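You operate a simulated robot arm through the tools that you are given. There is no shell and no other tool.

You are at the controls of a simulated robot arm. One attempt, no reset.

## Task
Clear the trip on the panel and get the two tripped machines running again.
Fine: push up the breaker that the display names, press reset, restart the lower number first; the other breaker that is down stays down.

The check looks at the end state, three seconds after you hand in, the way a careful person would. Anything else that was tipped, shoved, dropped, spilled or broken makes it a failure.

## Robot
A 6-joint arm with a two-finger gripper, fixed in place. Base frame: the origin is at the foot of the arm, x ahead of it, y to its left, z up. Units: mm, rad, N and s.
Its first joint turns from -2.897 to 2.897 rad. Payload 2.45 kg.
The TCP is the grasp point between the finger pads, 20 mm short of the fingertips. In the tool frame z runs along the fingers and y along their closing line. The gripper opens to 140 mm. The gripper's body begins 168 mm behind the TCP.
Orientation is that of the tool frame in the base frame, as a unit quaternion [x, y, z, w]. With the fingers straight down and closing along the base's y, the tool's x points along the base's -x, its y along +y and its z along -z.

## Interface
- The arm moves only by the tool nudge_tool. Its argument "increments" is text: rows parted by semicolons, each of 7 numbers parted by spaces: the shift along the tool's x, y, z in mm, then the turn, a rotation vector about the tool's x, y, z in rad, then the finger opening in mm, from 0 to 140. In form: dx dy dz rx ry rz grip; .... A call has 1 to 20 rows; each row shifts and turns the commanded pose from where the row before left it, along the tool's axes as they then stand. A row lasts 0.2 s, in which the tool goes at most 50 mm and 0.15 rad; a call with a longer step from one row to the next is refused whole, and so is a gripper value outside its range. A pose out of reach is approached as far as the arm can. The call stops where the force on the tool passes 40 N (or 10 N more than at its start, if that is more) or the arm is blocked; 0.2 s more then pass. Each finger travels about 45 mm/s and halts on what it meets, pressing with about 45 N; the grip force reading is that of the motor and also rises with nothing between the fingers. The clock runs only during rows and for 0.2 s after the last one: add rows that do not move to give the fingers time. It gives the time, the measured TCP pose, the force on the tool (base axes), the opening and the grip force at its end, in the units of the frame above (readings bear some noise), with the torque about the TCP (base axes, N m) and any sound that the robot's microphone picked up.
- Cameras (640 x 400 px; columns grow to the right, rows downward): "scene" is fixed at [52, -648.7, 1593]; the picture's right is [0.67, -0.75, 0.00], its down [-0.21, -0.19, -0.96] and it looks along [0.71, 0.64, -0.29] (base axes); focal length 347 px, centre (320, 200). "wrist" rides on the gripper at [78, 11, -209] in the tool frame; the picture's right is [-0.14, 0.99, 0.00], its down [-0.92, -0.13, -0.37] and it looks along [-0.36, -0.05, 0.93] (tool axes); focal length 280 px, centre (320, 200). There is no depth. A picture from a camera that has moved, and an enlarged one, comes with that camera's place and axes in the base frame and with its lens.
- capture(camera): a new picture of that camera. No time passes.
- zoom(camera, box): a new picture of the part [left, top, right, bottom] of that camera's present view, enlarged. No time passes.
- hand_in(): hands the job in; it is judged then, once.

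Nothing tells you positions but the pictures and the camera data. Unless the task says otherwise, let go and move clear before handing in.

The tools are called after "Request:" by a JSON object that holds its "op" and its "data". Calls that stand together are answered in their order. nudge_tool: Moves the arm, as the interface text tells. Its arguments: {"type":"object","properties":{"increments":{"type":"string"}},"required":["increments"]} The other tools are called the same way: capture (camera) takes a picture; zoom (camera, box) takes an enlarged picture of a part of a camera's view; hand_in () hands the job in.

At the start:

```text
clock: 0.0
position: [486.7, 245.8, 1403.9]
ee_rot: [0.0, 1.0, 0.0, -0.001]
wrist_force: [-0.2, 0.6, -0.5]
moment: [0.01, 0.01, 0.02]
finger_gap: 139.9
finger_force: 0.0
```

scene: 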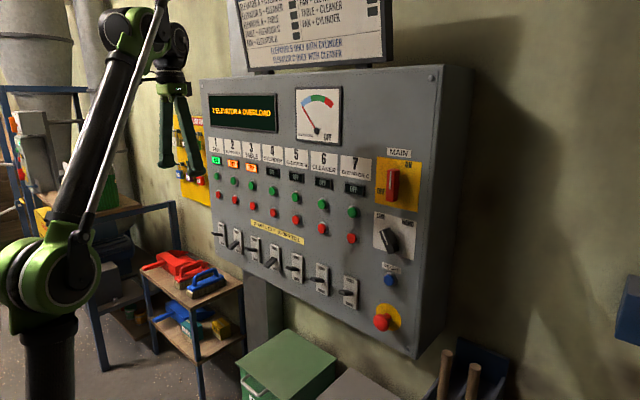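
wrist: 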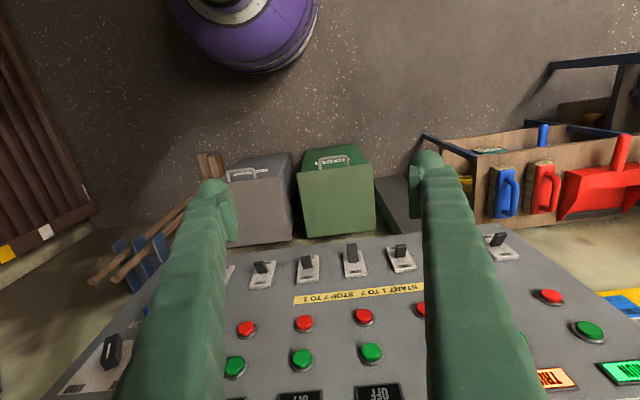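

I see a control panel with a display, seven machine columns, breakers at the bottom, and a sign above. I'll zoom in to read the display, lamps, breakers and the sign before I move.

Request:
{"op": "zoom", "data": {"camera": "scene", "box": [200, 80, 360, 180]}}

Request:
{"op": "zoom", "data": {"camera": "scene", "box": [200, 130, 400, 255]}}

Request:
{"op": "zoom", "data": {"camera": "scene", "box": [200, 205, 380, 317]}}

Request:
{"op": "zoom", "data": {"camera": "scene", "box": [230, 0, 400, 80]}}

Request:
{"op": "zoom", "data": {"camera": "scene", "box": [340, 140, 460, 340]}}

Request:
{"op": "zoom", "data": {"camera": "wrist", "box": [40, 220, 640, 400]}}

```text
4.00 times, centred on (280, 130) of scene
camera zoom: at [52.0, -648.7, 1593.0], right [0.67, -0.75, 0.0], down [-0.21, -0.19, -0.96], along [0.71, 0.64, -0.29], focal length 1388 px, centre (480, 480)
```

zoom: 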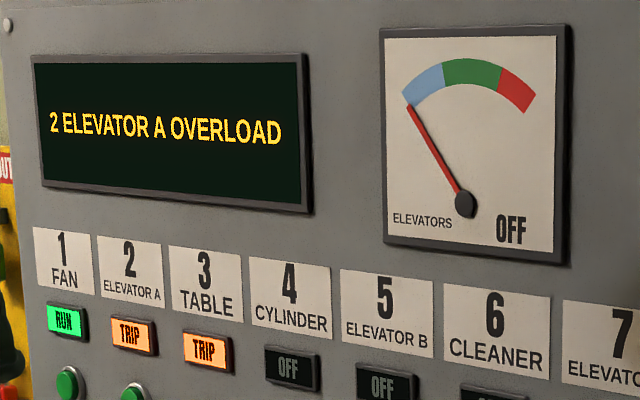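

```text
3.20 times, centred on (300, 192) of scene
camera zoom: at [52.0, -648.7, 1593.0], right [0.67, -0.75, 0.0], down [-0.21, -0.19, -0.96], along [0.71, 0.64, -0.29], focal length 1110 px, centre (384, 224)
```

zoom: 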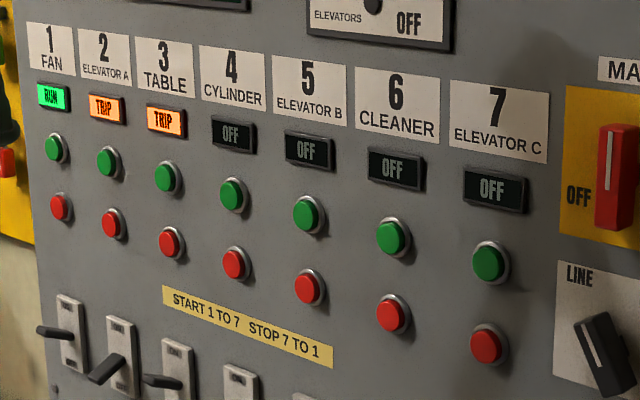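

```text
3.56 times, centred on (290, 261) of scene
camera zoom: at [52.0, -648.7, 1593.0], right [0.67, -0.75, 0.0], down [-0.21, -0.19, -0.96], along [0.71, 0.64, -0.29], focal length 1233 px, centre (427, -17)
```

zoom: 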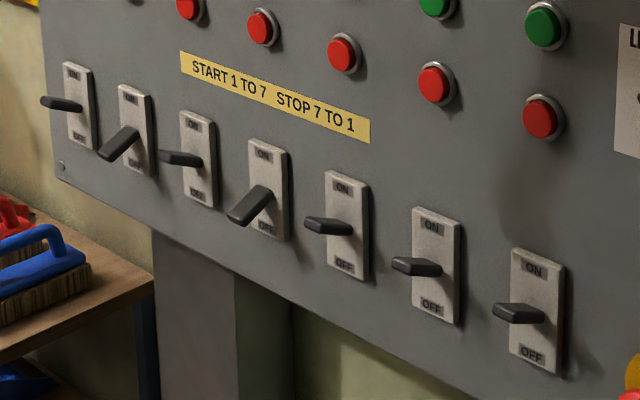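

```text
3.76 times, centred on (315, 40) of scene
camera zoom: at [52.0, -648.7, 1593.0], right [0.67, -0.75, 0.0], down [-0.21, -0.19, -0.96], along [0.71, 0.64, -0.29], focal length 1306 px, centre (339, 802)
```

zoom: 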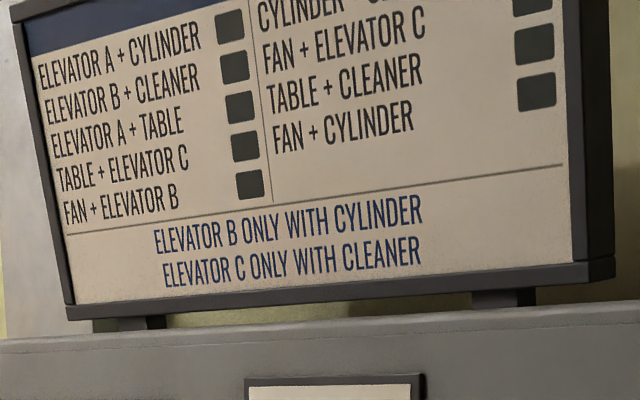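

```text
2.00 times, centred on (400, 240) of scene
camera zoom: at [52.0, -648.7, 1593.0], right [0.67, -0.75, 0.0], down [-0.21, -0.19, -0.96], along [0.71, 0.64, -0.29], focal length 694 px, centre (160, 120)
```

zoom: 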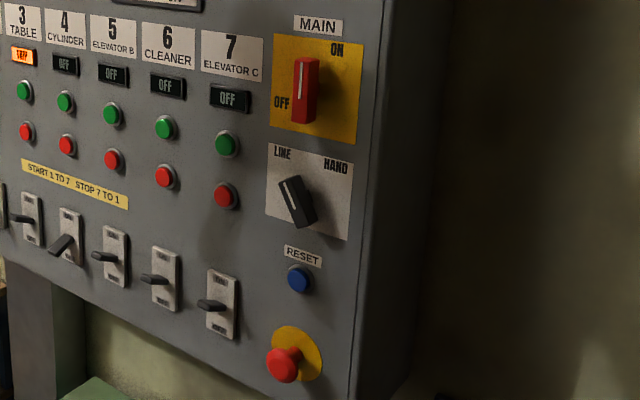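

```text
1.07 times, centred on (340, 310) of wrist (not enlarged: the box is as wide or as high as the picture)
camera zoom: at [409.2, 255.0, 1613.4], right [0.14, 0.99, 0.0], down [0.92, -0.13, 0.37], along [0.36, -0.05, -0.93], focal length 299 px, centre (299, 83)
```

zoom: 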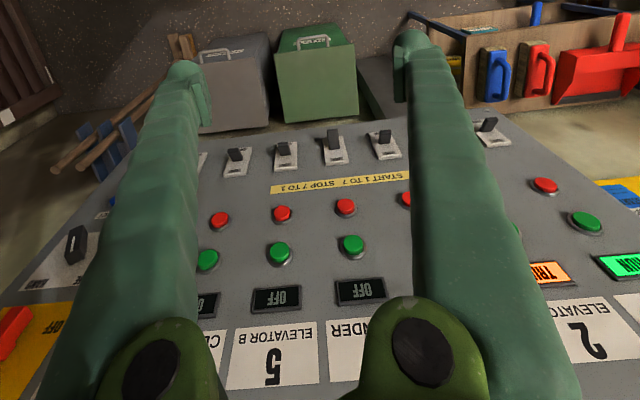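

The display says 2 ELEVATOR A OVERLOAD, and lamps 2 and 3 show TRIP. Breakers 2 and 4 are down, so 2 goes up and 4 stays. The panel faces -x at about x=835, with green 2 near (835, 524, 1262), green 3 near (835, 403, 1262), reset near (835, -208, 1091) and breaker 2 near (835, 524, 994). First I'll close the fingers and turn the tool to point at the panel.

Request:
{"op": "nudge_tool", "data": {"increments": "-40 0 0 0 0 0 100; -40 0 0 0 0 0 60; 0 0 0 0 -0.15 0 20; 0 0 0 0 -0.15 0 0; 0 0 0 0 -0.15 0 0; 0 0 0 0 -0.15 0 0; 0 0 0 0 -0.15 0 0; 0 0 0 0 -0.15 0 0; 0 0 0 0 -0.15 0 0; 0 0 0 0 -0.15 0 0; 0 0 0 0 -0.15 0 0; 0 0 0 0 -0.15 0 0; 0 0 0 0 -0.0708 0 0; 0 0 0 0 0 0 0"}}

```text
clock: 3.0
position: [563.6, 243.3, 1396.6]
ee_rot: [0.0, 0.707, 0.0, 0.707]
wrist_force: [0.6, 0.1, 0.9]
moment: [-0.02, -0.03, 0.02]
finger_gap: 0.0
finger_force: 29.9
out of reach, approached as far as the arm can: row 2
```

The tool now points along +x at (564, 243, 1397) with the fingers closed. I'll take pictures to refine the panel geometry.

Request:
{"op": "capture", "data": {"camera": "wrist"}}

Request:
{"op": "capture", "data": {"camera": "scene"}}

```text
taken
camera wrist: at [354.8, 253.3, 1318.2], right [0.0, 0.99, 0.14], down [-0.37, -0.13, 0.92], along [0.93, -0.05, 0.37], focal length 280 px, centre (320, 200)
```

wrist: 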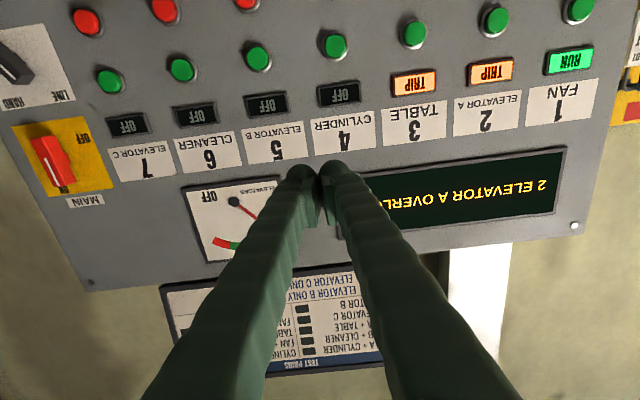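

```text
taken
```

scene: 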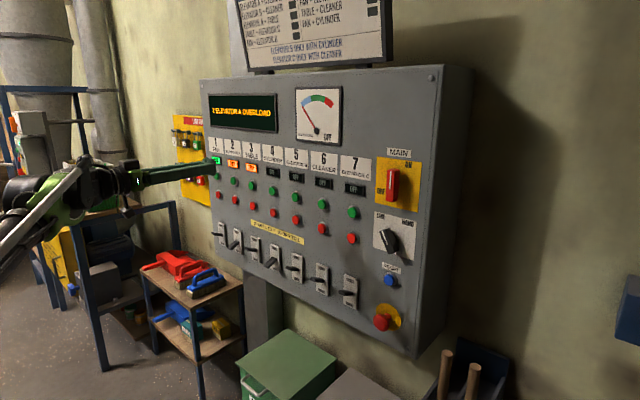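

The new picture confirms the layout: green 2 at about (835, 520, 1263), columns about 119 mm apart. Next I'll move to a viewing pose below and in front of breaker 2.

Request:
{"op": "nudge_tool", "data": {"increments": "42 25 0 0 0 0 0; 42 25 0 0 0 0 0; 42 25 0 0 0 0 0; 42 25 0 0 0 0 0; 42 25 0 0 0 0 0; 42 25 0 0 0 0 0"}}

Request:
{"op": "capture", "data": {"camera": "scene"}}

Request:
{"op": "capture", "data": {"camera": "wrist"}}

```text
clock: 4.4
position: [563.8, 393.1, 1143.8]
ee_rot: [0.001, 0.707, -0.001, 0.707]
wrist_force: [0.1, 0.4, 0.4]
moment: [0.04, -0.03, 0.02]
finger_gap: 0.0
finger_force: 29.8
```

```text
taken
```

scene: 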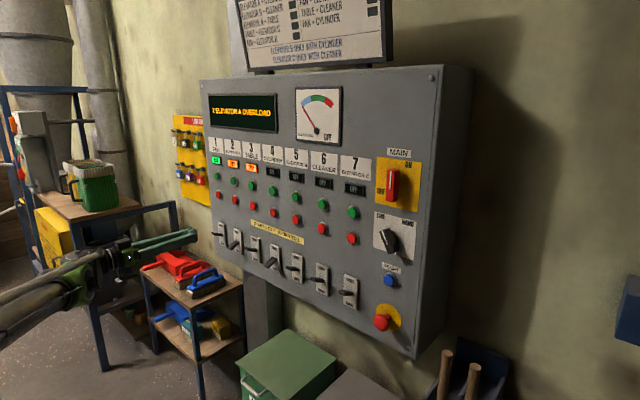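

```text
taken
camera wrist: at [354.9, 403.8, 1066.5], right [0.0, 0.99, 0.14], down [-0.37, -0.13, 0.92], along [0.93, -0.05, 0.36], focal length 280 px, centre (320, 200)
```

wrist: 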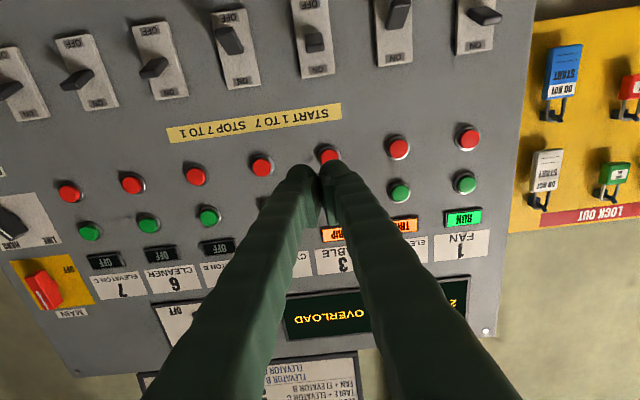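

The arm is moving freely, and I can see breakers 2 and 4 down from here. I'll continue to about y=520, z=930.

Request:
{"op": "nudge_tool", "data": {"increments": "43 25 0 0 0 0 0; 43 25 0 0 0 0 0; 43 25 0 0 0 0 0; 43 25 0 0 0 0 0; 43 25 0 0 0 0 0"}}

Request:
{"op": "capture", "data": {"camera": "wrist"}}

Request:
{"op": "capture", "data": {"camera": "scene"}}

```text
clock: 5.6
position: [563.2, 516.7, 929.4]
ee_rot: [0.0, 0.707, 0.0, 0.707]
wrist_force: [-0.4, -0.8, 0.5]
moment: [0.01, -0.03, 0.07]
finger_gap: 0.0
finger_force: 29.4
```

```text
taken
camera wrist: at [353.9, 527.3, 850.8], right [0.0, 0.99, 0.14], down [-0.37, -0.13, 0.92], along [0.93, -0.05, 0.36], focal length 280 px, centre (320, 200)
```

wrist: 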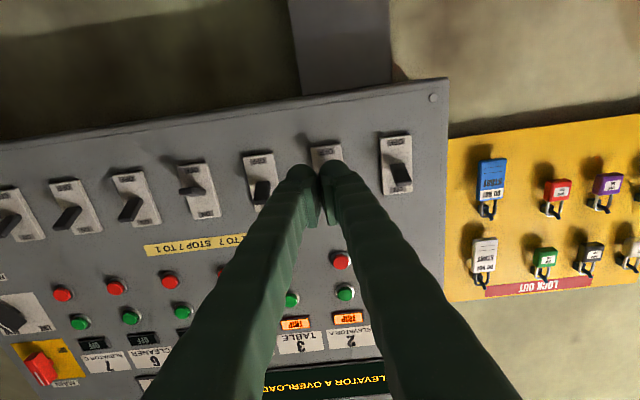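

```text
taken
```

scene: 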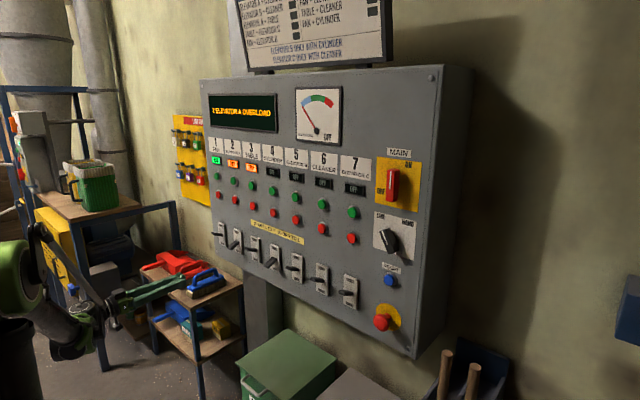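

Breaker 2's plate centre comes out near y=522, z=988. I'll drop to z≈890 and advance so the fingertips reach x≈800, below the lever tip, then look before lifting.

Request:
{"op": "nudge_tool", "data": {"increments": "40 5 0 0 0 0 0; 0 0 43 0 0 0 0; 0 0 43 0 0 0 0; 0 0 43 0 0 0 0; 0 0 43 0 0 0 0; 0 0 40 0 0 0 0"}}

Request:
{"op": "capture", "data": {"camera": "wrist"}}

Request:
{"op": "zoom", "data": {"camera": "scene", "box": [180, 205, 300, 280]}}

```text
clock: 7.0
position: [774.3, 524.7, 889.4]
ee_rot: [0.0, 0.707, 0.0, 0.707]
wrist_force: [0.0, -0.2, -0.5]
moment: [0.01, 0.01, 0.01]
finger_gap: 0.0
finger_force: 29.4
```

```text
taken
camera wrist: at [566.2, 533.2, 811.3], right [0.0, 0.99, 0.14], down [-0.37, -0.13, 0.92], along [0.93, -0.05, 0.36], focal length 280 px, centre (320, 200)
```

wrist: 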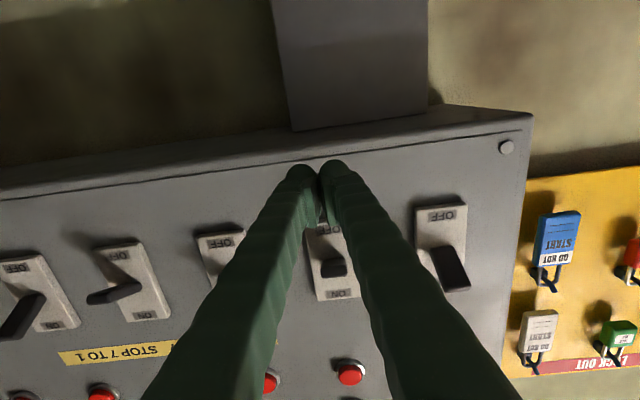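

```text
5.33 times, centred on (240, 242) of scene
camera zoom: at [52.0, -648.7, 1593.0], right [0.67, -0.75, 0.0], down [-0.21, -0.19, -0.96], along [0.71, 0.64, -0.29], focal length 1850 px, centre (747, -27)
```

zoom: 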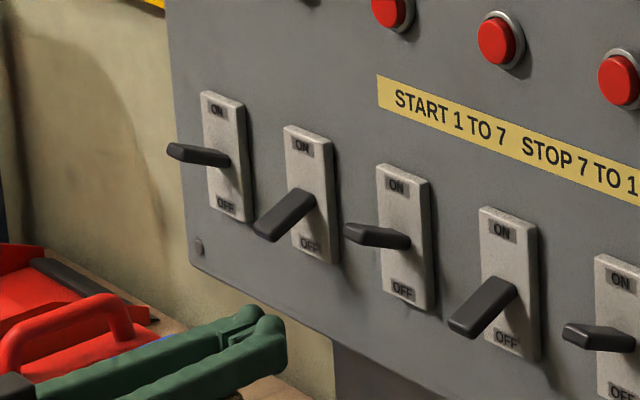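

The closed fingers sit below breaker 2's lever, lined up at y≈522. I'll go in 10 mm more and raise it in steps.

Request:
{"op": "nudge_tool", "data": {"increments": "0 -2 10 0 0 0 0; -25 0 0 0 0 0 0; -15 0 0 0 0 0 0; -10 0 0 0 0 0 0; -10 0 0 0 0 0 0; -10 0 0 0 0 0 0; -10 0 0 0 0 0 0; -8 0 0 0 0 0 0"}}

Request:
{"op": "zoom", "data": {"camera": "scene", "box": [180, 205, 300, 280]}}

Request:
{"op": "capture", "data": {"camera": "wrist"}}

```text
clock: 8.8
position: [786.1, 519.8, 977.2]
ee_rot: [0.001, 0.707, 0.0, 0.707]
wrist_force: [0.0, 0.3, -0.2]
moment: [0.01, 0.0, 0.02]
finger_gap: 0.0
finger_force: 28.5
```

```text
5.33 times, centred on (240, 242) of scene
camera zoom: at [52.0, -648.7, 1593.0], right [0.67, -0.75, 0.0], down [-0.21, -0.19, -0.96], along [0.71, 0.64, -0.29], focal length 1850 px, centre (747, -27)
```

zoom: 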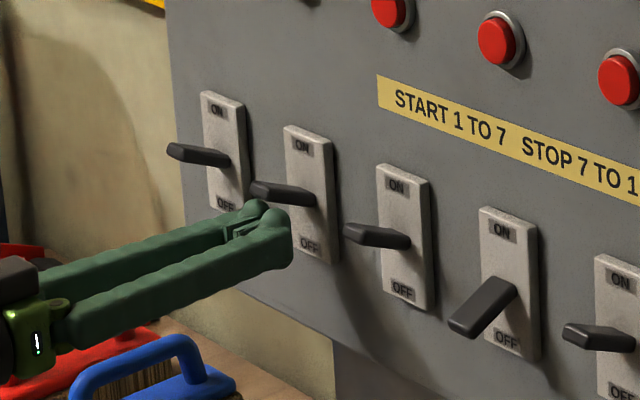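

```text
taken
camera wrist: at [577.1, 530.9, 899.4], right [0.0, 0.99, 0.14], down [-0.37, -0.13, 0.92], along [0.93, -0.05, 0.36], focal length 280 px, centre (320, 200)
```

wrist: 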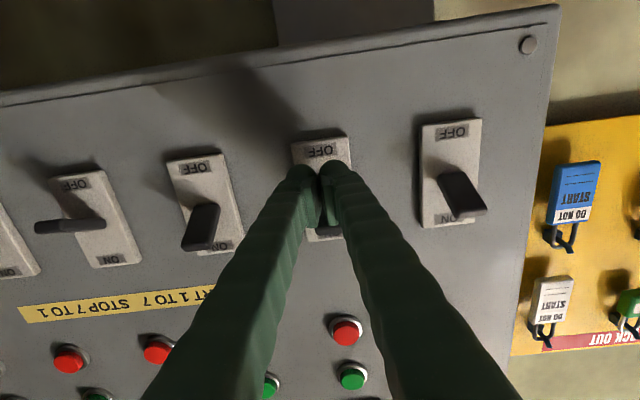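

Breaker 2's lever has snapped up to match 1 and 3, and breaker 4 is still down. Now I'll back straight off and travel clear of the panel to the reset button near (835, -208, 1091).

Request:
{"op": "nudge_tool", "data": {"increments": "8 0 -10 0 0 0 0; 0 0 -45 0 0 0 0; 0 0 -45 0 0 0 0; 0 0 -45 0 0 0 0; 0 0 -40 0 0 0 0; 0 -46 0 0 0 0 0; -8 -46 0 0 0 0 0; -8 -46 0 0 0 0 0; -8 -46 0 0 0 0 0; -8 -46 0 0 0 0 0; -8 -46 0 0 0 0 0; -8 -46 0 0 0 0 0; -8 -46 0 0 0 0 0"}}

Request:
{"op": "capture", "data": {"camera": "scene"}}

Request:
{"op": "capture", "data": {"camera": "wrist"}}

```text
clock: 11.6
position: [599.3, 152.9, 1022.4]
ee_rot: [0.0, 0.707, 0.0, 0.707]
wrist_force: [0.2, -0.2, 0.0]
moment: [0.01, 0.0, -0.02]
finger_gap: 0.2
finger_force: 29.2
```

```text
taken
```

scene: 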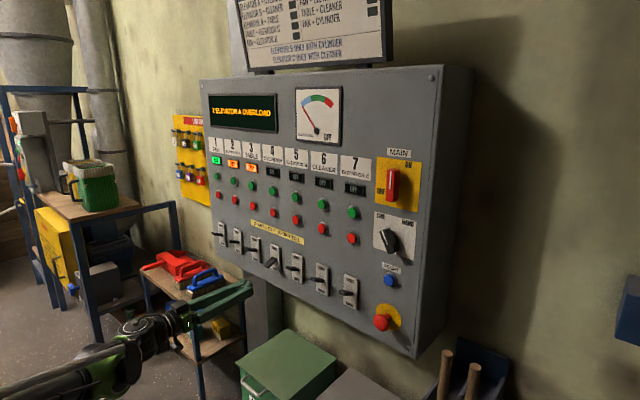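

```text
taken
camera wrist: at [391.1, 163.0, 945.4], right [0.0, 0.99, 0.14], down [-0.37, -0.13, 0.92], along [0.93, -0.05, 0.36], focal length 280 px, centre (320, 200)
```

wrist: 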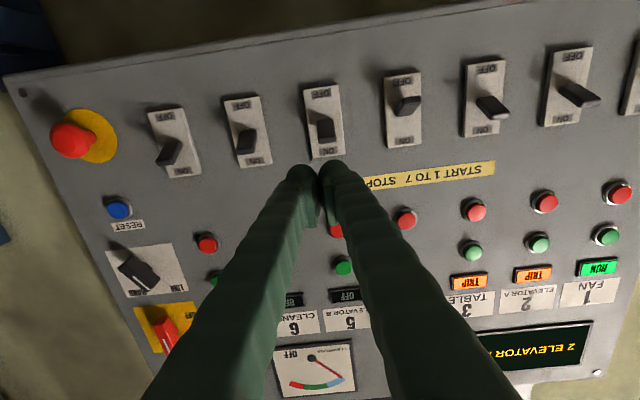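

From here the reset button works out at about (835, -207, 1087), which agrees with the first estimate. I'll continue to stand in front of it.

Request:
{"op": "nudge_tool", "data": {"increments": "-8 -45 0 0 0 0 0; -8 -45 0 0 0 0 0; -8 -45 0 0 0 0 0; -8 -45 0 0 0 0 0; -8 -45 0 0 0 0 0; -8 -45 0 0 0 0 0; -8 -45 0 0 0 0 0; -9 -45 0 0 0 0 0; 0 0 40 0 0 0 0; 0 0 40 0 0 0 0; 0 0 40 0 0 0 0"}}

Request:
{"op": "capture", "data": {"camera": "wrist"}}

Request:
{"op": "zoom", "data": {"camera": "scene", "box": [300, 200, 460, 340]}}

```text
clock: 13.2
position: [623.6, -50.2, 1082.2]
ee_rot: [-0.056, 0.705, 0.055, 0.704]
wrist_force: [0.4, 0.2, 0.0]
moment: [0.04, -0.07, 0.03]
finger_gap: 0.2
finger_force: 29.4
stopped in row 7: the force on the tool passed its limit at 98 N (the readings are from after the stop); the commanded pose is now the measured one
```

```text
taken
camera wrist: at [414.7, -73.5, 1004.0], right [-0.16, 0.98, 0.14], down [-0.34, -0.18, 0.92], along [0.93, 0.1, 0.36], focal length 280 px, centre (320, 200)
```

wrist: 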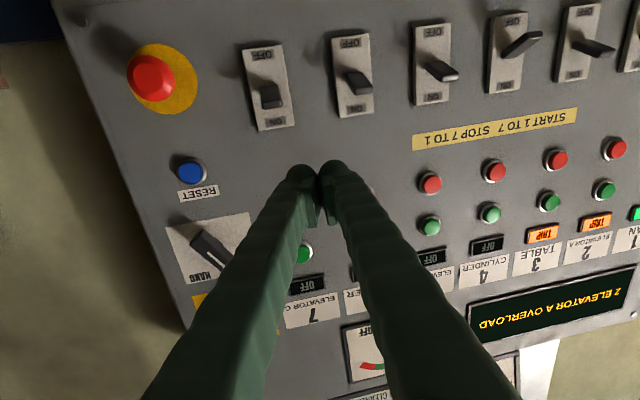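

```text
2.86 times, centred on (380, 270) of scene
camera zoom: at [52.0, -648.7, 1593.0], right [0.67, -0.75, 0.0], down [-0.21, -0.19, -0.96], along [0.71, 0.64, -0.29], focal length 991 px, centre (149, 0)
```

zoom: 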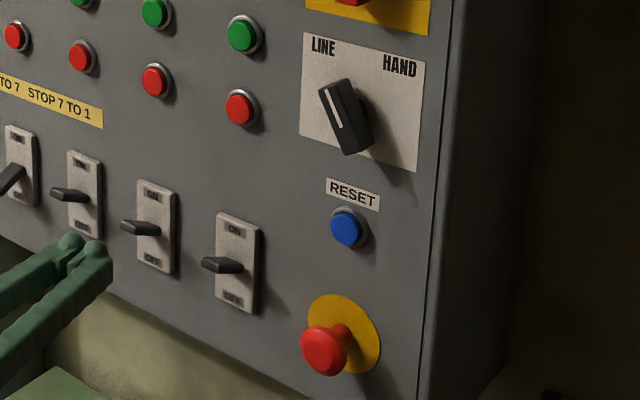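

The arm stopped with a force spike at y≈-50, and the tool has yawed by about 0.16 rad. I'll check what it met before moving again.

Request:
{"op": "capture", "data": {"camera": "scene"}}

Request:
{"op": "zoom", "data": {"camera": "scene", "box": [0, 200, 320, 400]}}

```text
taken
```

scene: 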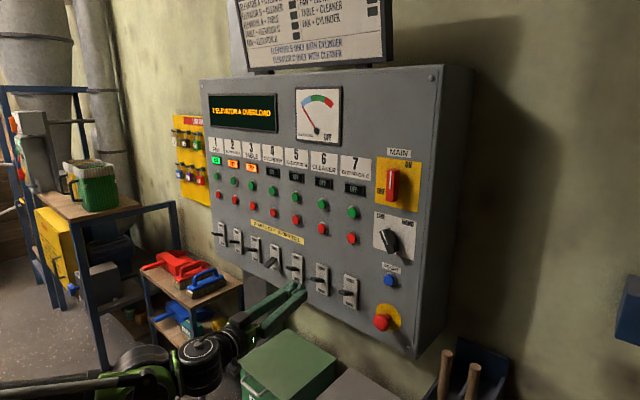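

```text
2.00 times, centred on (160, 300) of scene
camera zoom: at [52.0, -648.7, 1593.0], right [0.67, -0.75, 0.0], down [-0.21, -0.19, -0.96], along [0.71, 0.64, -0.29], focal length 694 px, centre (640, 0)
```

zoom: 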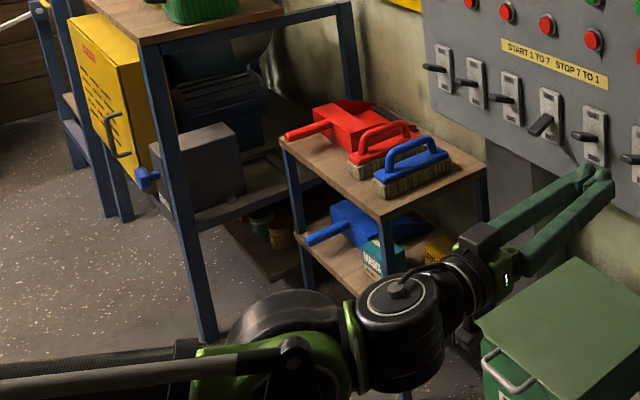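

Nothing is touching the gripper and the force reads zero, so this looks like the wrist folding too close to the base axis. I'll move forward to get more radius, then undo the yaw gently.

Request:
{"op": "nudge_tool", "data": {"increments": "0 0 20 0 0 0 0; 0 0 25 0 0 0 0; 0 0 25 0 0 0 0; 0 0 25 0 0 0 0; 0 0 0 0.04 0 0 0; 0 0 0 0.04 0 0 0; 0 0 0 0.04 0 0 0; 0 0 0 0.037 0 0 0"}}

Request:
{"op": "capture", "data": {"camera": "wrist"}}

Request:
{"op": "capture", "data": {"camera": "scene"}}

```text
clock: 14.9
position: [713.9, -40.5, 1080.7]
ee_rot: [0.003, 0.708, -0.003, 0.706]
wrist_force: [-0.6, 0.5, -0.7]
moment: [-0.03, -0.03, -0.01]
finger_gap: 0.1
finger_force: 29.0
```

```text
taken
camera wrist: at [505.7, -28.5, 1003.0], right [0.01, 0.99, 0.14], down [-0.37, -0.13, 0.92], along [0.93, -0.06, 0.36], focal length 280 px, centre (320, 200)
```

wrist: 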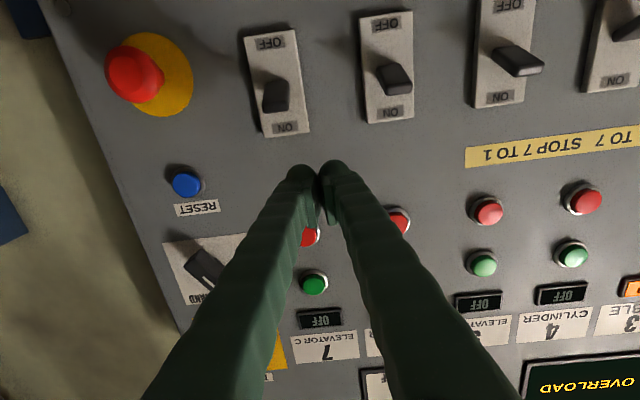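

```text
taken
```

scene: 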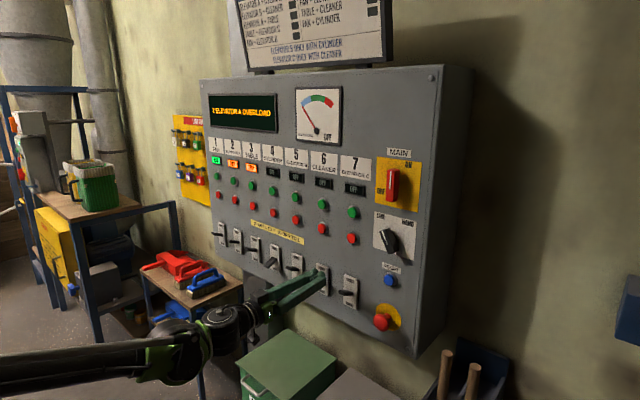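

Orientation is restored. The reset button refines to y≈-207, z≈1086, so I'll slide across slowly at x≈714.

Request:
{"op": "nudge_tool", "data": {"increments": "0 -15 0 0 0 0 0; -1 -17 0 0 0 0 0; -1 -17 0 0 0 0 0; -1 -17 0 0 0 0 0; -1 -17 0 0 0 0 0; -1 -17 0 0 0 0 0; 0 -17 0 0 0 0 0; 0 -17 0 0 0 0 0; 0 -17 0 0 0 0 0; 0 -15 0 0 0 0 0"}}

Request:
{"op": "capture", "data": {"camera": "wrist"}}

Request:
{"op": "capture", "data": {"camera": "scene"}}

```text
clock: 17.1
position: [711.8, -205.3, 1086.2]
ee_rot: [0.002, 0.707, -0.002, 0.707]
wrist_force: [-0.2, -0.2, 0.0]
moment: [0.0, 0.02, -0.03]
finger_gap: 0.0
finger_force: 28.7
```

```text
taken
camera wrist: at [503.1, -194.6, 1008.0], right [0.01, 0.99, 0.14], down [-0.37, -0.12, 0.92], along [0.93, -0.06, 0.36], focal length 280 px, centre (320, 200)
```

wrist: 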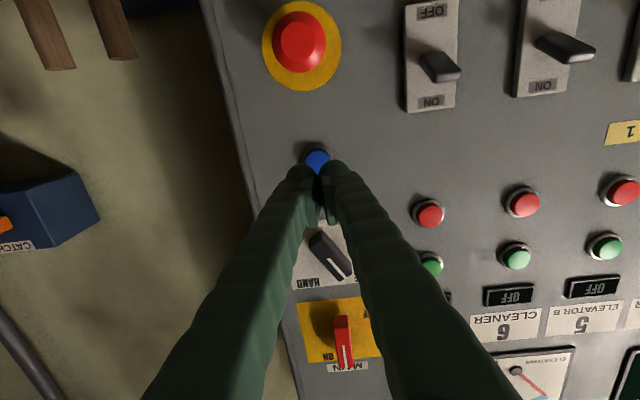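

```text
taken
```

scene: 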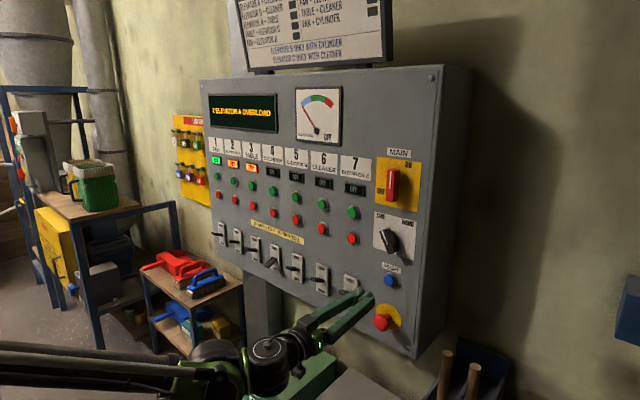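

The fingers are in front of the reset button. I'll advance quickly at first, then in small steps, and stop when it clicks or resists.

Request:
{"op": "nudge_tool", "data": {"increments": "0 -3 35 0 0 0 0; 1 0 25 0 0 0 0; 0 0 8 0 0 0 0; 0 0 5 0 0 0 0; 0 0 4 0 0 0 0; 0 0 4 0 0 0 0; 0 0 3 0 0 0 0; 0 0 3 0 0 0 0"}}

Request:
{"op": "zoom", "data": {"camera": "scene", "box": [200, 80, 440, 340]}}

Request:
{"op": "capture", "data": {"camera": "wrist"}}

```text
clock: 18.9
position: [800.6, -209.8, 1083.8]
ee_rot: [0.001, 0.707, -0.002, 0.707]
wrist_force: [-0.6, 0.1, -0.3]
moment: [0.0, 0.03, -0.01]
finger_gap: 0.0
finger_force: 29.2
```

```text
1.54 times, centred on (320, 210) of scene
camera zoom: at [52.0, -648.7, 1593.0], right [0.67, -0.75, 0.0], down [-0.21, -0.19, -0.96], along [0.71, 0.64, -0.29], focal length 534 px, centre (320, 185)
```

zoom: 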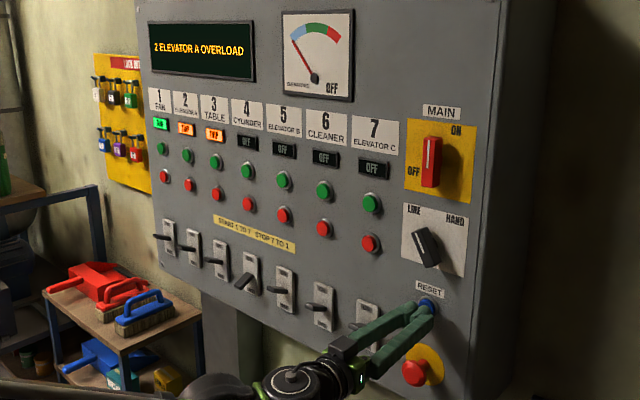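

```text
taken
camera wrist: at [591.4, -198.5, 1007.2], right [0.01, 0.99, 0.14], down [-0.37, -0.13, 0.92], along [0.93, -0.06, 0.36], focal length 280 px, centre (320, 200)
```

wrist: 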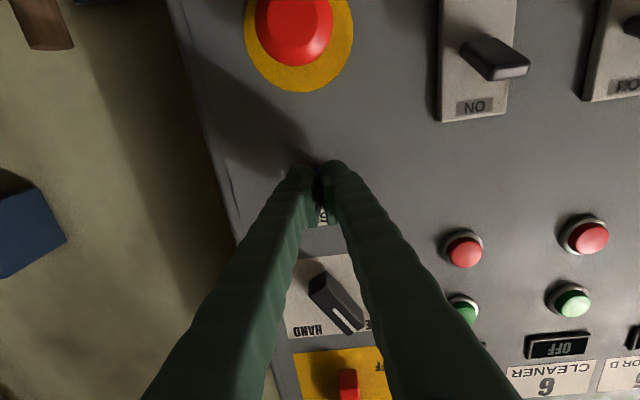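

There's no contact yet with the fingertips at x≈821, and the reset button sits right behind them. I'll keep going in small steps.

Request:
{"op": "nudge_tool", "data": {"increments": "0 0 3 0 0 0 0; 0 0 3 0 0 0 0; 0 0 3 0 0 0 0; 0 0 3 0 0 0 0; 0 0 2 0 0 0 0; 0 0 2 0 0 0 0"}}

Request:
{"op": "zoom", "data": {"camera": "scene", "box": [200, 80, 440, 340]}}

Request:
{"op": "zoom", "data": {"camera": "scene", "box": [340, 240, 430, 340]}}

```text
clock: 20.4
position: [815.8, -210.2, 1085.0]
ee_rot: [0.003, 0.706, -0.003, 0.708]
wrist_force: [-3.2, -0.7, -1.6]
moment: [-0.03, 0.01, 0.01]
finger_gap: 5.8
finger_force: 29.8
heard: click
```

```text
1.54 times, centred on (320, 210) of scene
camera zoom: at [52.0, -648.7, 1593.0], right [0.67, -0.75, 0.0], down [-0.21, -0.19, -0.96], along [0.71, 0.64, -0.29], focal length 534 px, centre (320, 185)
```

zoom: 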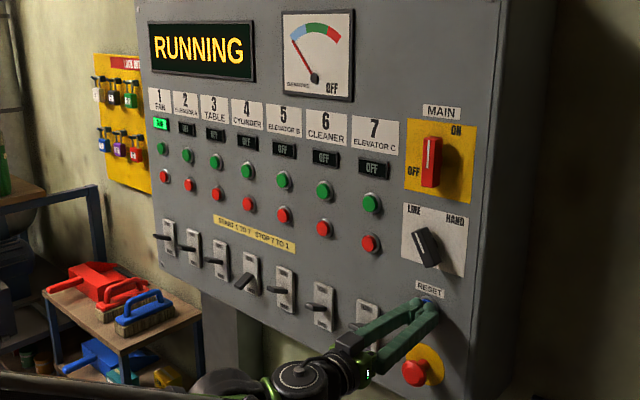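

```text
4.00 times, centred on (385, 290) of scene
camera zoom: at [52.0, -648.7, 1593.0], right [0.67, -0.75, 0.0], down [-0.21, -0.19, -0.96], along [0.71, 0.64, -0.29], focal length 1388 px, centre (60, -160)
```

zoom: 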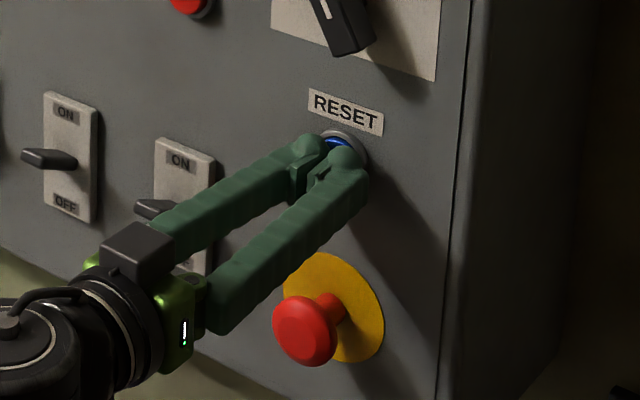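

The reset clicked: the display reads RUNNING and machines 2 and 3 now show OFF. Next I'll back off and travel to the green start button for machine 2.

Request:
{"op": "nudge_tool", "data": {"increments": "0 0 -10 0 0 0 0; 0 0 -30 0 0 0 0; 0 0 -35 0 0 0 0; 0 0 -25 0 0 0 0; 0 25 0 0 0 0 0; 0 25 0 0 0 0 0; 0 25 0 0 0 0 0; 0 25 0 0 0 0 0; 0 25 0 0 0 0 0; 0 25 0 0 0 0 0; 0 25 0 0 0 0 0; 0 25 0 0 0 0 0; -11 35 0 0 0 0 0; -11 35 0 0 0 0 0; -11 35 0 0 0 0 0; -11 35 0 0 0 0 0; -11 35 0 0 0 0 0; -11 35 0 0 0 0 0; -11 35 0 0 0 0 0; -11 35 0 0 0 0 0"}}

Request:
{"op": "capture", "data": {"camera": "wrist"}}

Request:
{"op": "capture", "data": {"camera": "scene"}}

```text
clock: 24.6
position: [717.9, 269.7, 1171.9]
ee_rot: [0.002, 0.707, -0.002, 0.707]
wrist_force: [-0.4, 0.0, 0.4]
moment: [-0.01, 0.0, -0.01]
finger_gap: 0.0
finger_force: 28.6
```

```text
taken
camera wrist: at [509.4, 281.9, 1094.2], right [0.01, 0.99, 0.14], down [-0.37, -0.12, 0.92], along [0.93, -0.06, 0.36], focal length 280 px, centre (320, 200)
```

wrist: 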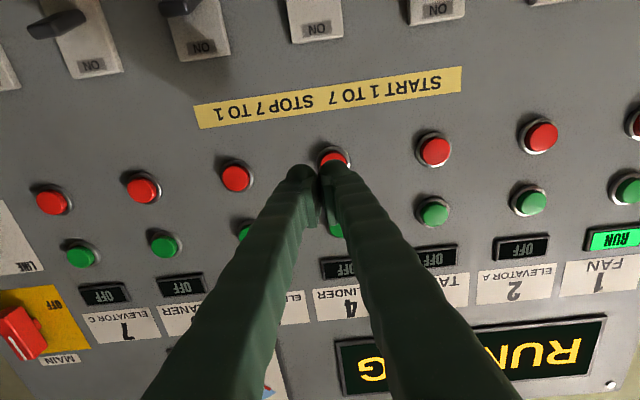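

```text
taken
```

scene: 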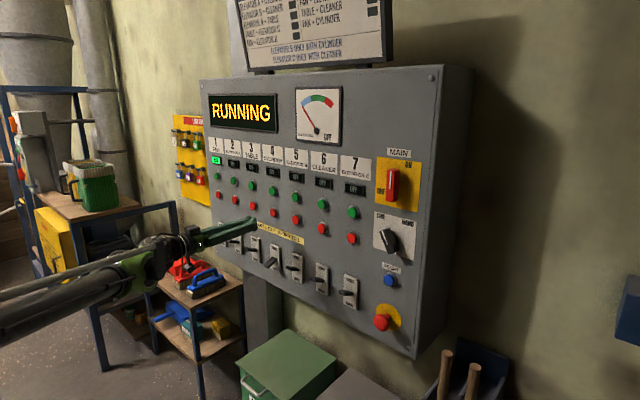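

The panel shows RUNNING and nothing else has changed. I'll move on to face green 2 at about y=516, z=1255, then refine.

Request:
{"op": "nudge_tool", "data": {"increments": "-14 41 0 0 0 0 0; -14 41 0 0 0 0 0; -14 41 0 0 0 0 0; -14 41 0 0 0 0 0; -14 41 0 0 0 0 0; -14 41 0 0 0 0 0"}}

Request:
{"op": "capture", "data": {"camera": "wrist"}}

Request:
{"op": "zoom", "data": {"camera": "scene", "box": [180, 140, 300, 220]}}

```text
clock: 25.9
position: [719.7, 516.4, 1258.5]
ee_rot: [0.002, 0.707, -0.002, 0.707]
wrist_force: [-0.3, 0.0, 0.1]
moment: [-0.03, 0.04, 0.04]
finger_gap: 0.0
finger_force: 29.6
```

```text
taken
camera wrist: at [511.2, 527.7, 1180.3], right [0.01, 0.99, 0.14], down [-0.37, -0.12, 0.92], along [0.93, -0.06, 0.36], focal length 280 px, centre (320, 200)
```

wrist: 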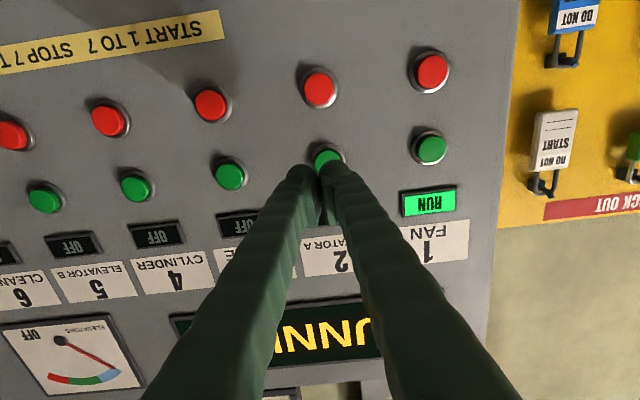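

```text
5.00 times, centred on (240, 180) of scene
camera zoom: at [52.0, -648.7, 1593.0], right [0.67, -0.75, 0.0], down [-0.21, -0.19, -0.96], along [0.71, 0.64, -0.29], focal length 1734 px, centre (720, 300)
```

zoom: 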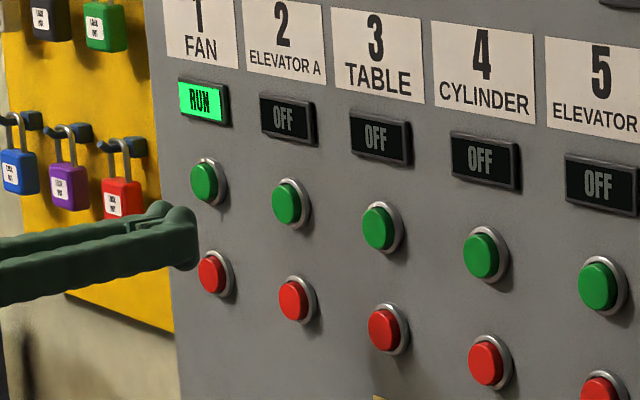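

Comparing this with the reset view, green 2's centre should be about y=523, z=1262. I'll shift slightly and press until it clicks.

Request:
{"op": "nudge_tool", "data": {"increments": "-3.5 6.5 20 0 0 0 0; 0 0 30 0 0 0 0; 0 0 20 0 0 0 0; 0 0 8 0 0 0 0; 0 0 4 0 0 0 0; 0 0 3 0 0 0 0; 0 0 3 0 0 0 0; 0 0 3 0 0 0 0; 0 0 2 0 0 0 0; 0 0 2 0 0 0 0"}}

Request:
{"op": "zoom", "data": {"camera": "scene", "box": [180, 80, 400, 310]}}

Request:
{"op": "zoom", "data": {"camera": "scene", "box": [180, 140, 300, 220]}}

```text
clock: 28.1
position: [815.9, 522.7, 1262.1]
ee_rot: [0.002, 0.708, -0.002, 0.707]
wrist_force: [-3.9, 0.9, -1.1]
moment: [0.01, 0.03, 0.01]
finger_gap: 5.9
finger_force: 29.5
heard: click
```

```text
1.74 times, centred on (290, 195) of scene
camera zoom: at [52.0, -648.7, 1593.0], right [0.67, -0.75, 0.0], down [-0.21, -0.19, -0.96], along [0.71, 0.64, -0.29], focal length 603 px, centre (372, 209)
```

zoom: 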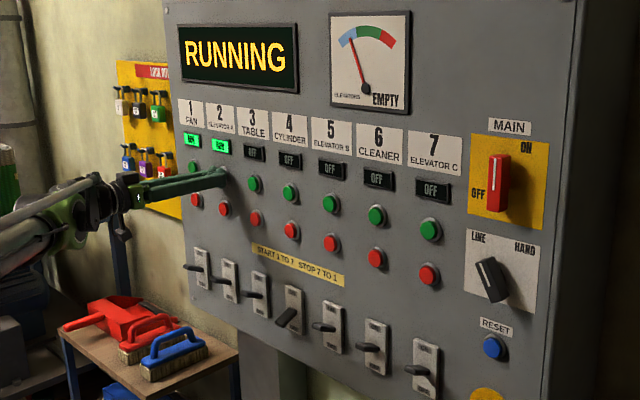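

```text
5.00 times, centred on (240, 180) of scene
camera zoom: at [52.0, -648.7, 1593.0], right [0.67, -0.75, 0.0], down [-0.21, -0.19, -0.96], along [0.71, 0.64, -0.29], focal length 1734 px, centre (720, 300)
```

zoom: 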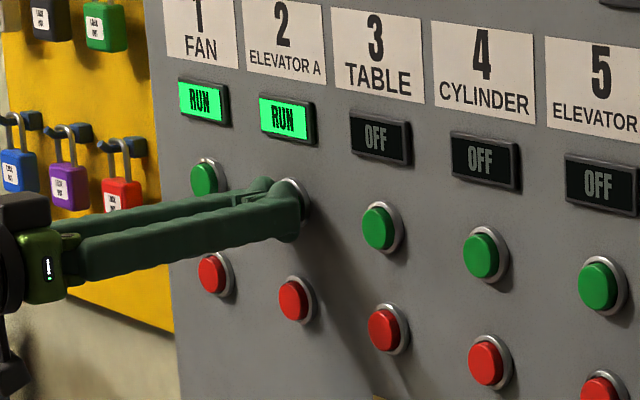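

Machine 2 shows RUN. I'll back off, move one column over to green 3 at y≈403, and check the alignment.

Request:
{"op": "nudge_tool", "data": {"increments": "0 0 -10 0 0 0 0; 0 0 -40 0 0 0 0; 0 0 -46 0 0 0 0; 0 -40 0 0 0 0 0; 0 -40 0 0 0 0 0; 0 -40 0 0 0 0 0; 0 0 0 0 0 0 0"}}

Request:
{"op": "capture", "data": {"camera": "wrist"}}

Request:
{"op": "zoom", "data": {"camera": "scene", "box": [180, 80, 400, 310]}}

```text
clock: 29.8
position: [719.9, 403.3, 1260.4]
ee_rot: [0.001, 0.707, -0.001, 0.707]
wrist_force: [-0.5, -0.8, -0.5]
moment: [0.02, -0.02, 0.02]
finger_gap: 0.0
finger_force: 29.8
```

```text
taken
camera wrist: at [510.9, 414.6, 1182.8], right [0.01, 0.99, 0.14], down [-0.37, -0.13, 0.92], along [0.93, -0.06, 0.36], focal length 280 px, centre (320, 200)
```

wrist: 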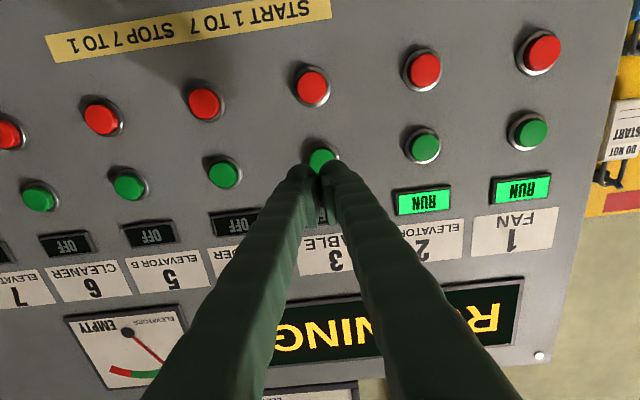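

```text
1.74 times, centred on (290, 195) of scene
camera zoom: at [52.0, -648.7, 1593.0], right [0.67, -0.75, 0.0], down [-0.21, -0.19, -0.96], along [0.71, 0.64, -0.29], focal length 603 px, centre (372, 209)
```

zoom: 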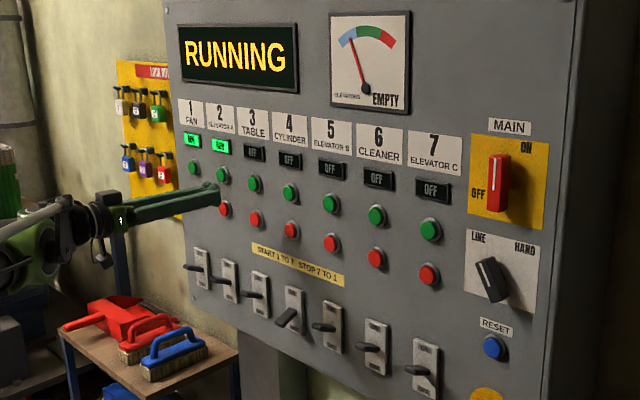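

Green 3 is straight ahead of the closed fingertips (image about (321, 160)), and machines 1 and 2 are running. I'll press it the same way.

Request:
{"op": "nudge_tool", "data": {"increments": "-1 0 20 0 0 0 0; 0 0 30 0 0 0 0; 0 0 20 0 0 0 0; 0 0 8 0 0 0 0; 0 0 4 0 0 0 0; 0 0 3 0 0 0 0; 0 0 3 0 0 0 0; 0 0 3 0 0 0 0; 0 0 2 0 0 0 0; 0 0 2 0 0 0 0"}}

Request:
{"op": "zoom", "data": {"camera": "scene", "box": [180, 80, 400, 310]}}

```text
clock: 31.9
position: [814.2, 403.7, 1261.5]
ee_rot: [0.002, 0.707, -0.002, 0.707]
wrist_force: [-1.2, -1.2, -0.5]
moment: [-0.03, 0.01, 0.03]
finger_gap: 5.8
finger_force: 29.4
```

```text
1.74 times, centred on (290, 195) of scene
camera zoom: at [52.0, -648.7, 1593.0], right [0.67, -0.75, 0.0], down [-0.21, -0.19, -0.96], along [0.71, 0.64, -0.29], focal length 603 px, centre (372, 209)
```

zoom: 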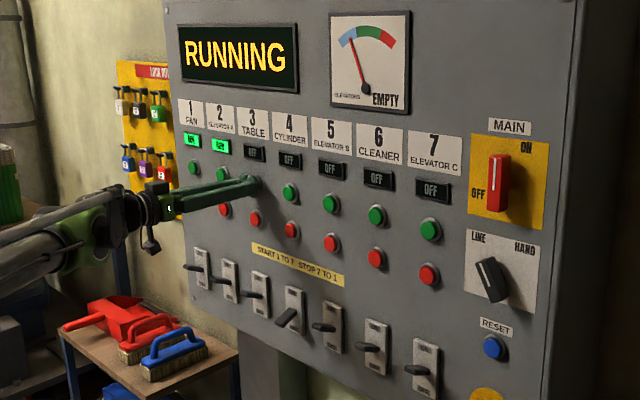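

It's touching but hasn't clicked yet, so I'll push a little further.

Request:
{"op": "nudge_tool", "data": {"increments": "0 0 1.5 0 0 0 0; 0 0 1.5 0 0 0 0; 0 0 1 0 0 0 0"}}

Request:
{"op": "zoom", "data": {"camera": "scene", "box": [180, 80, 400, 310]}}

```text
clock: 32.8
position: [817.6, 402.8, 1261.4]
ee_rot: [0.003, 0.707, -0.003, 0.707]
wrist_force: [-6.2, 0.2, -2.5]
moment: [-0.01, 0.07, 0.04]
finger_gap: 6.1
finger_force: 29.2
heard: click
```

```text
1.74 times, centred on (290, 195) of scene
camera zoom: at [52.0, -648.7, 1593.0], right [0.67, -0.75, 0.0], down [-0.21, -0.19, -0.96], along [0.71, 0.64, -0.29], focal length 603 px, centre (372, 209)
```

zoom: 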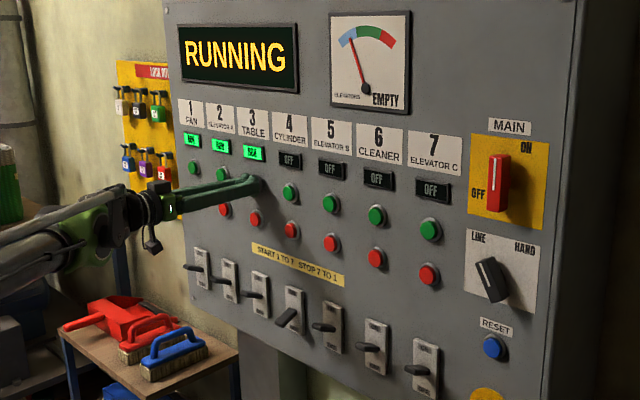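

Machine 3 clicked, and lamps 1, 2 and 3 all show RUN. I'll back clear of the panel and check the final state.

Request:
{"op": "nudge_tool", "data": {"increments": "0 0 -10 0 0 0 0; 0 0 -35 0 0 0 0; 0 0 -40 0 0 0 0; 0 0 -40 0 0 0 0; 0 0 -40 0 0 0 0; 0 0 0 0 0 0 0; 0 0 0 0 0 0 0; 0 0 0 0 0 0 0; 0 0 0 0 0 0 0; 0 0 0 0 0 0 0"}}

Request:
{"op": "zoom", "data": {"camera": "scene", "box": [180, 80, 440, 340]}}

Request:
{"op": "capture", "data": {"camera": "scene"}}

Request:
{"op": "zoom", "data": {"camera": "scene", "box": [200, 130, 320, 280]}}

```text
clock: 35.0
position: [653.9, 404.2, 1261.1]
ee_rot: [0.003, 0.707, -0.003, 0.707]
wrist_force: [0.2, -0.2, 1.0]
moment: [-0.01, 0.0, -0.01]
finger_gap: 0.3
finger_force: 29.5
```

```text
1.54 times, centred on (310, 210) of scene
camera zoom: at [52.0, -648.7, 1593.0], right [0.67, -0.75, 0.0], down [-0.21, -0.19, -0.96], along [0.71, 0.64, -0.29], focal length 534 px, centre (335, 185)
```

zoom: 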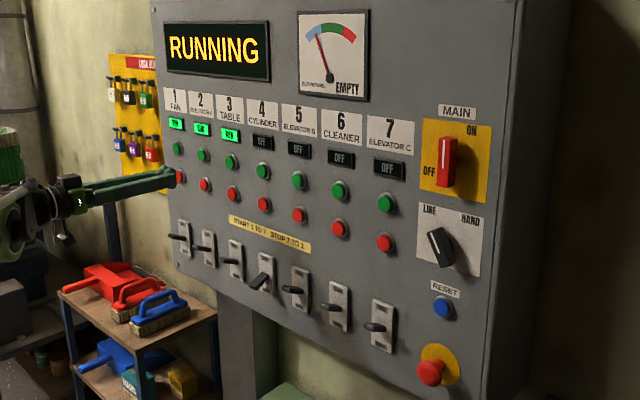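

```text
taken
```

scene: 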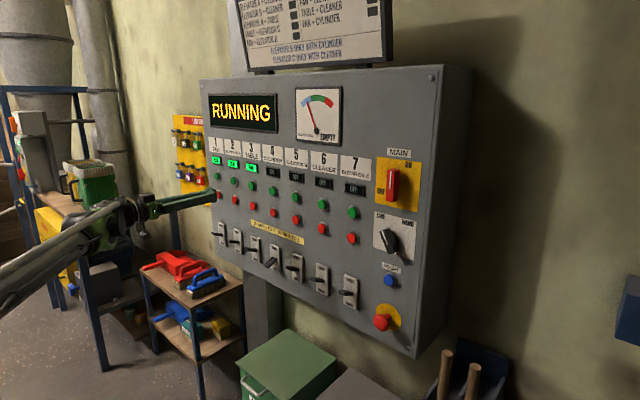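

```text
2.67 times, centred on (260, 205) of scene
camera zoom: at [52.0, -648.7, 1593.0], right [0.67, -0.75, 0.0], down [-0.21, -0.19, -0.96], along [0.71, 0.64, -0.29], focal length 925 px, centre (480, 187)
```

zoom: 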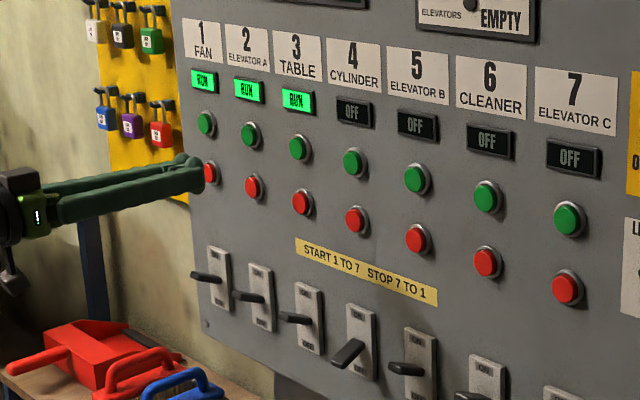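

The display reads RUNNING, machines 1 to 3 show RUN, breaker 2 is up and breaker 4 is still down. Nothing in view has been disturbed and the arm is clear of the panel, so I'm handing in.

Request:
{"op": "hand_in", "data": {}}

```text
The job is handed in.
```

The trip is cleared and both tripped machines, 2 (Elevator A) and 3 (Table), are running again. The job is handed in, but I haven't seen the check's result.

- **Breaker:** the display named 2 Elevator A, so I pushed breaker 2 up. Breaker 4, the other one that was down, stayed down.
- **Reset:** one press cleared both trip lamps, and the display changed to RUNNING.
- **Restart:** I started machine 2 first, then machine 3. Machine 1 (Fan) kept running throughout.

Partway to the reset button the arm stopped on a force spike of 98 N, and the tool turned slightly. No contact showed in the pictures, and the force was back to about zero afterwards. My best guess is that the wrist had folded too close to the arm's base. I straightened the tool and carried on further from the base. In the last pictures nothing looked moved or knocked, and the arm was clear of the panel.
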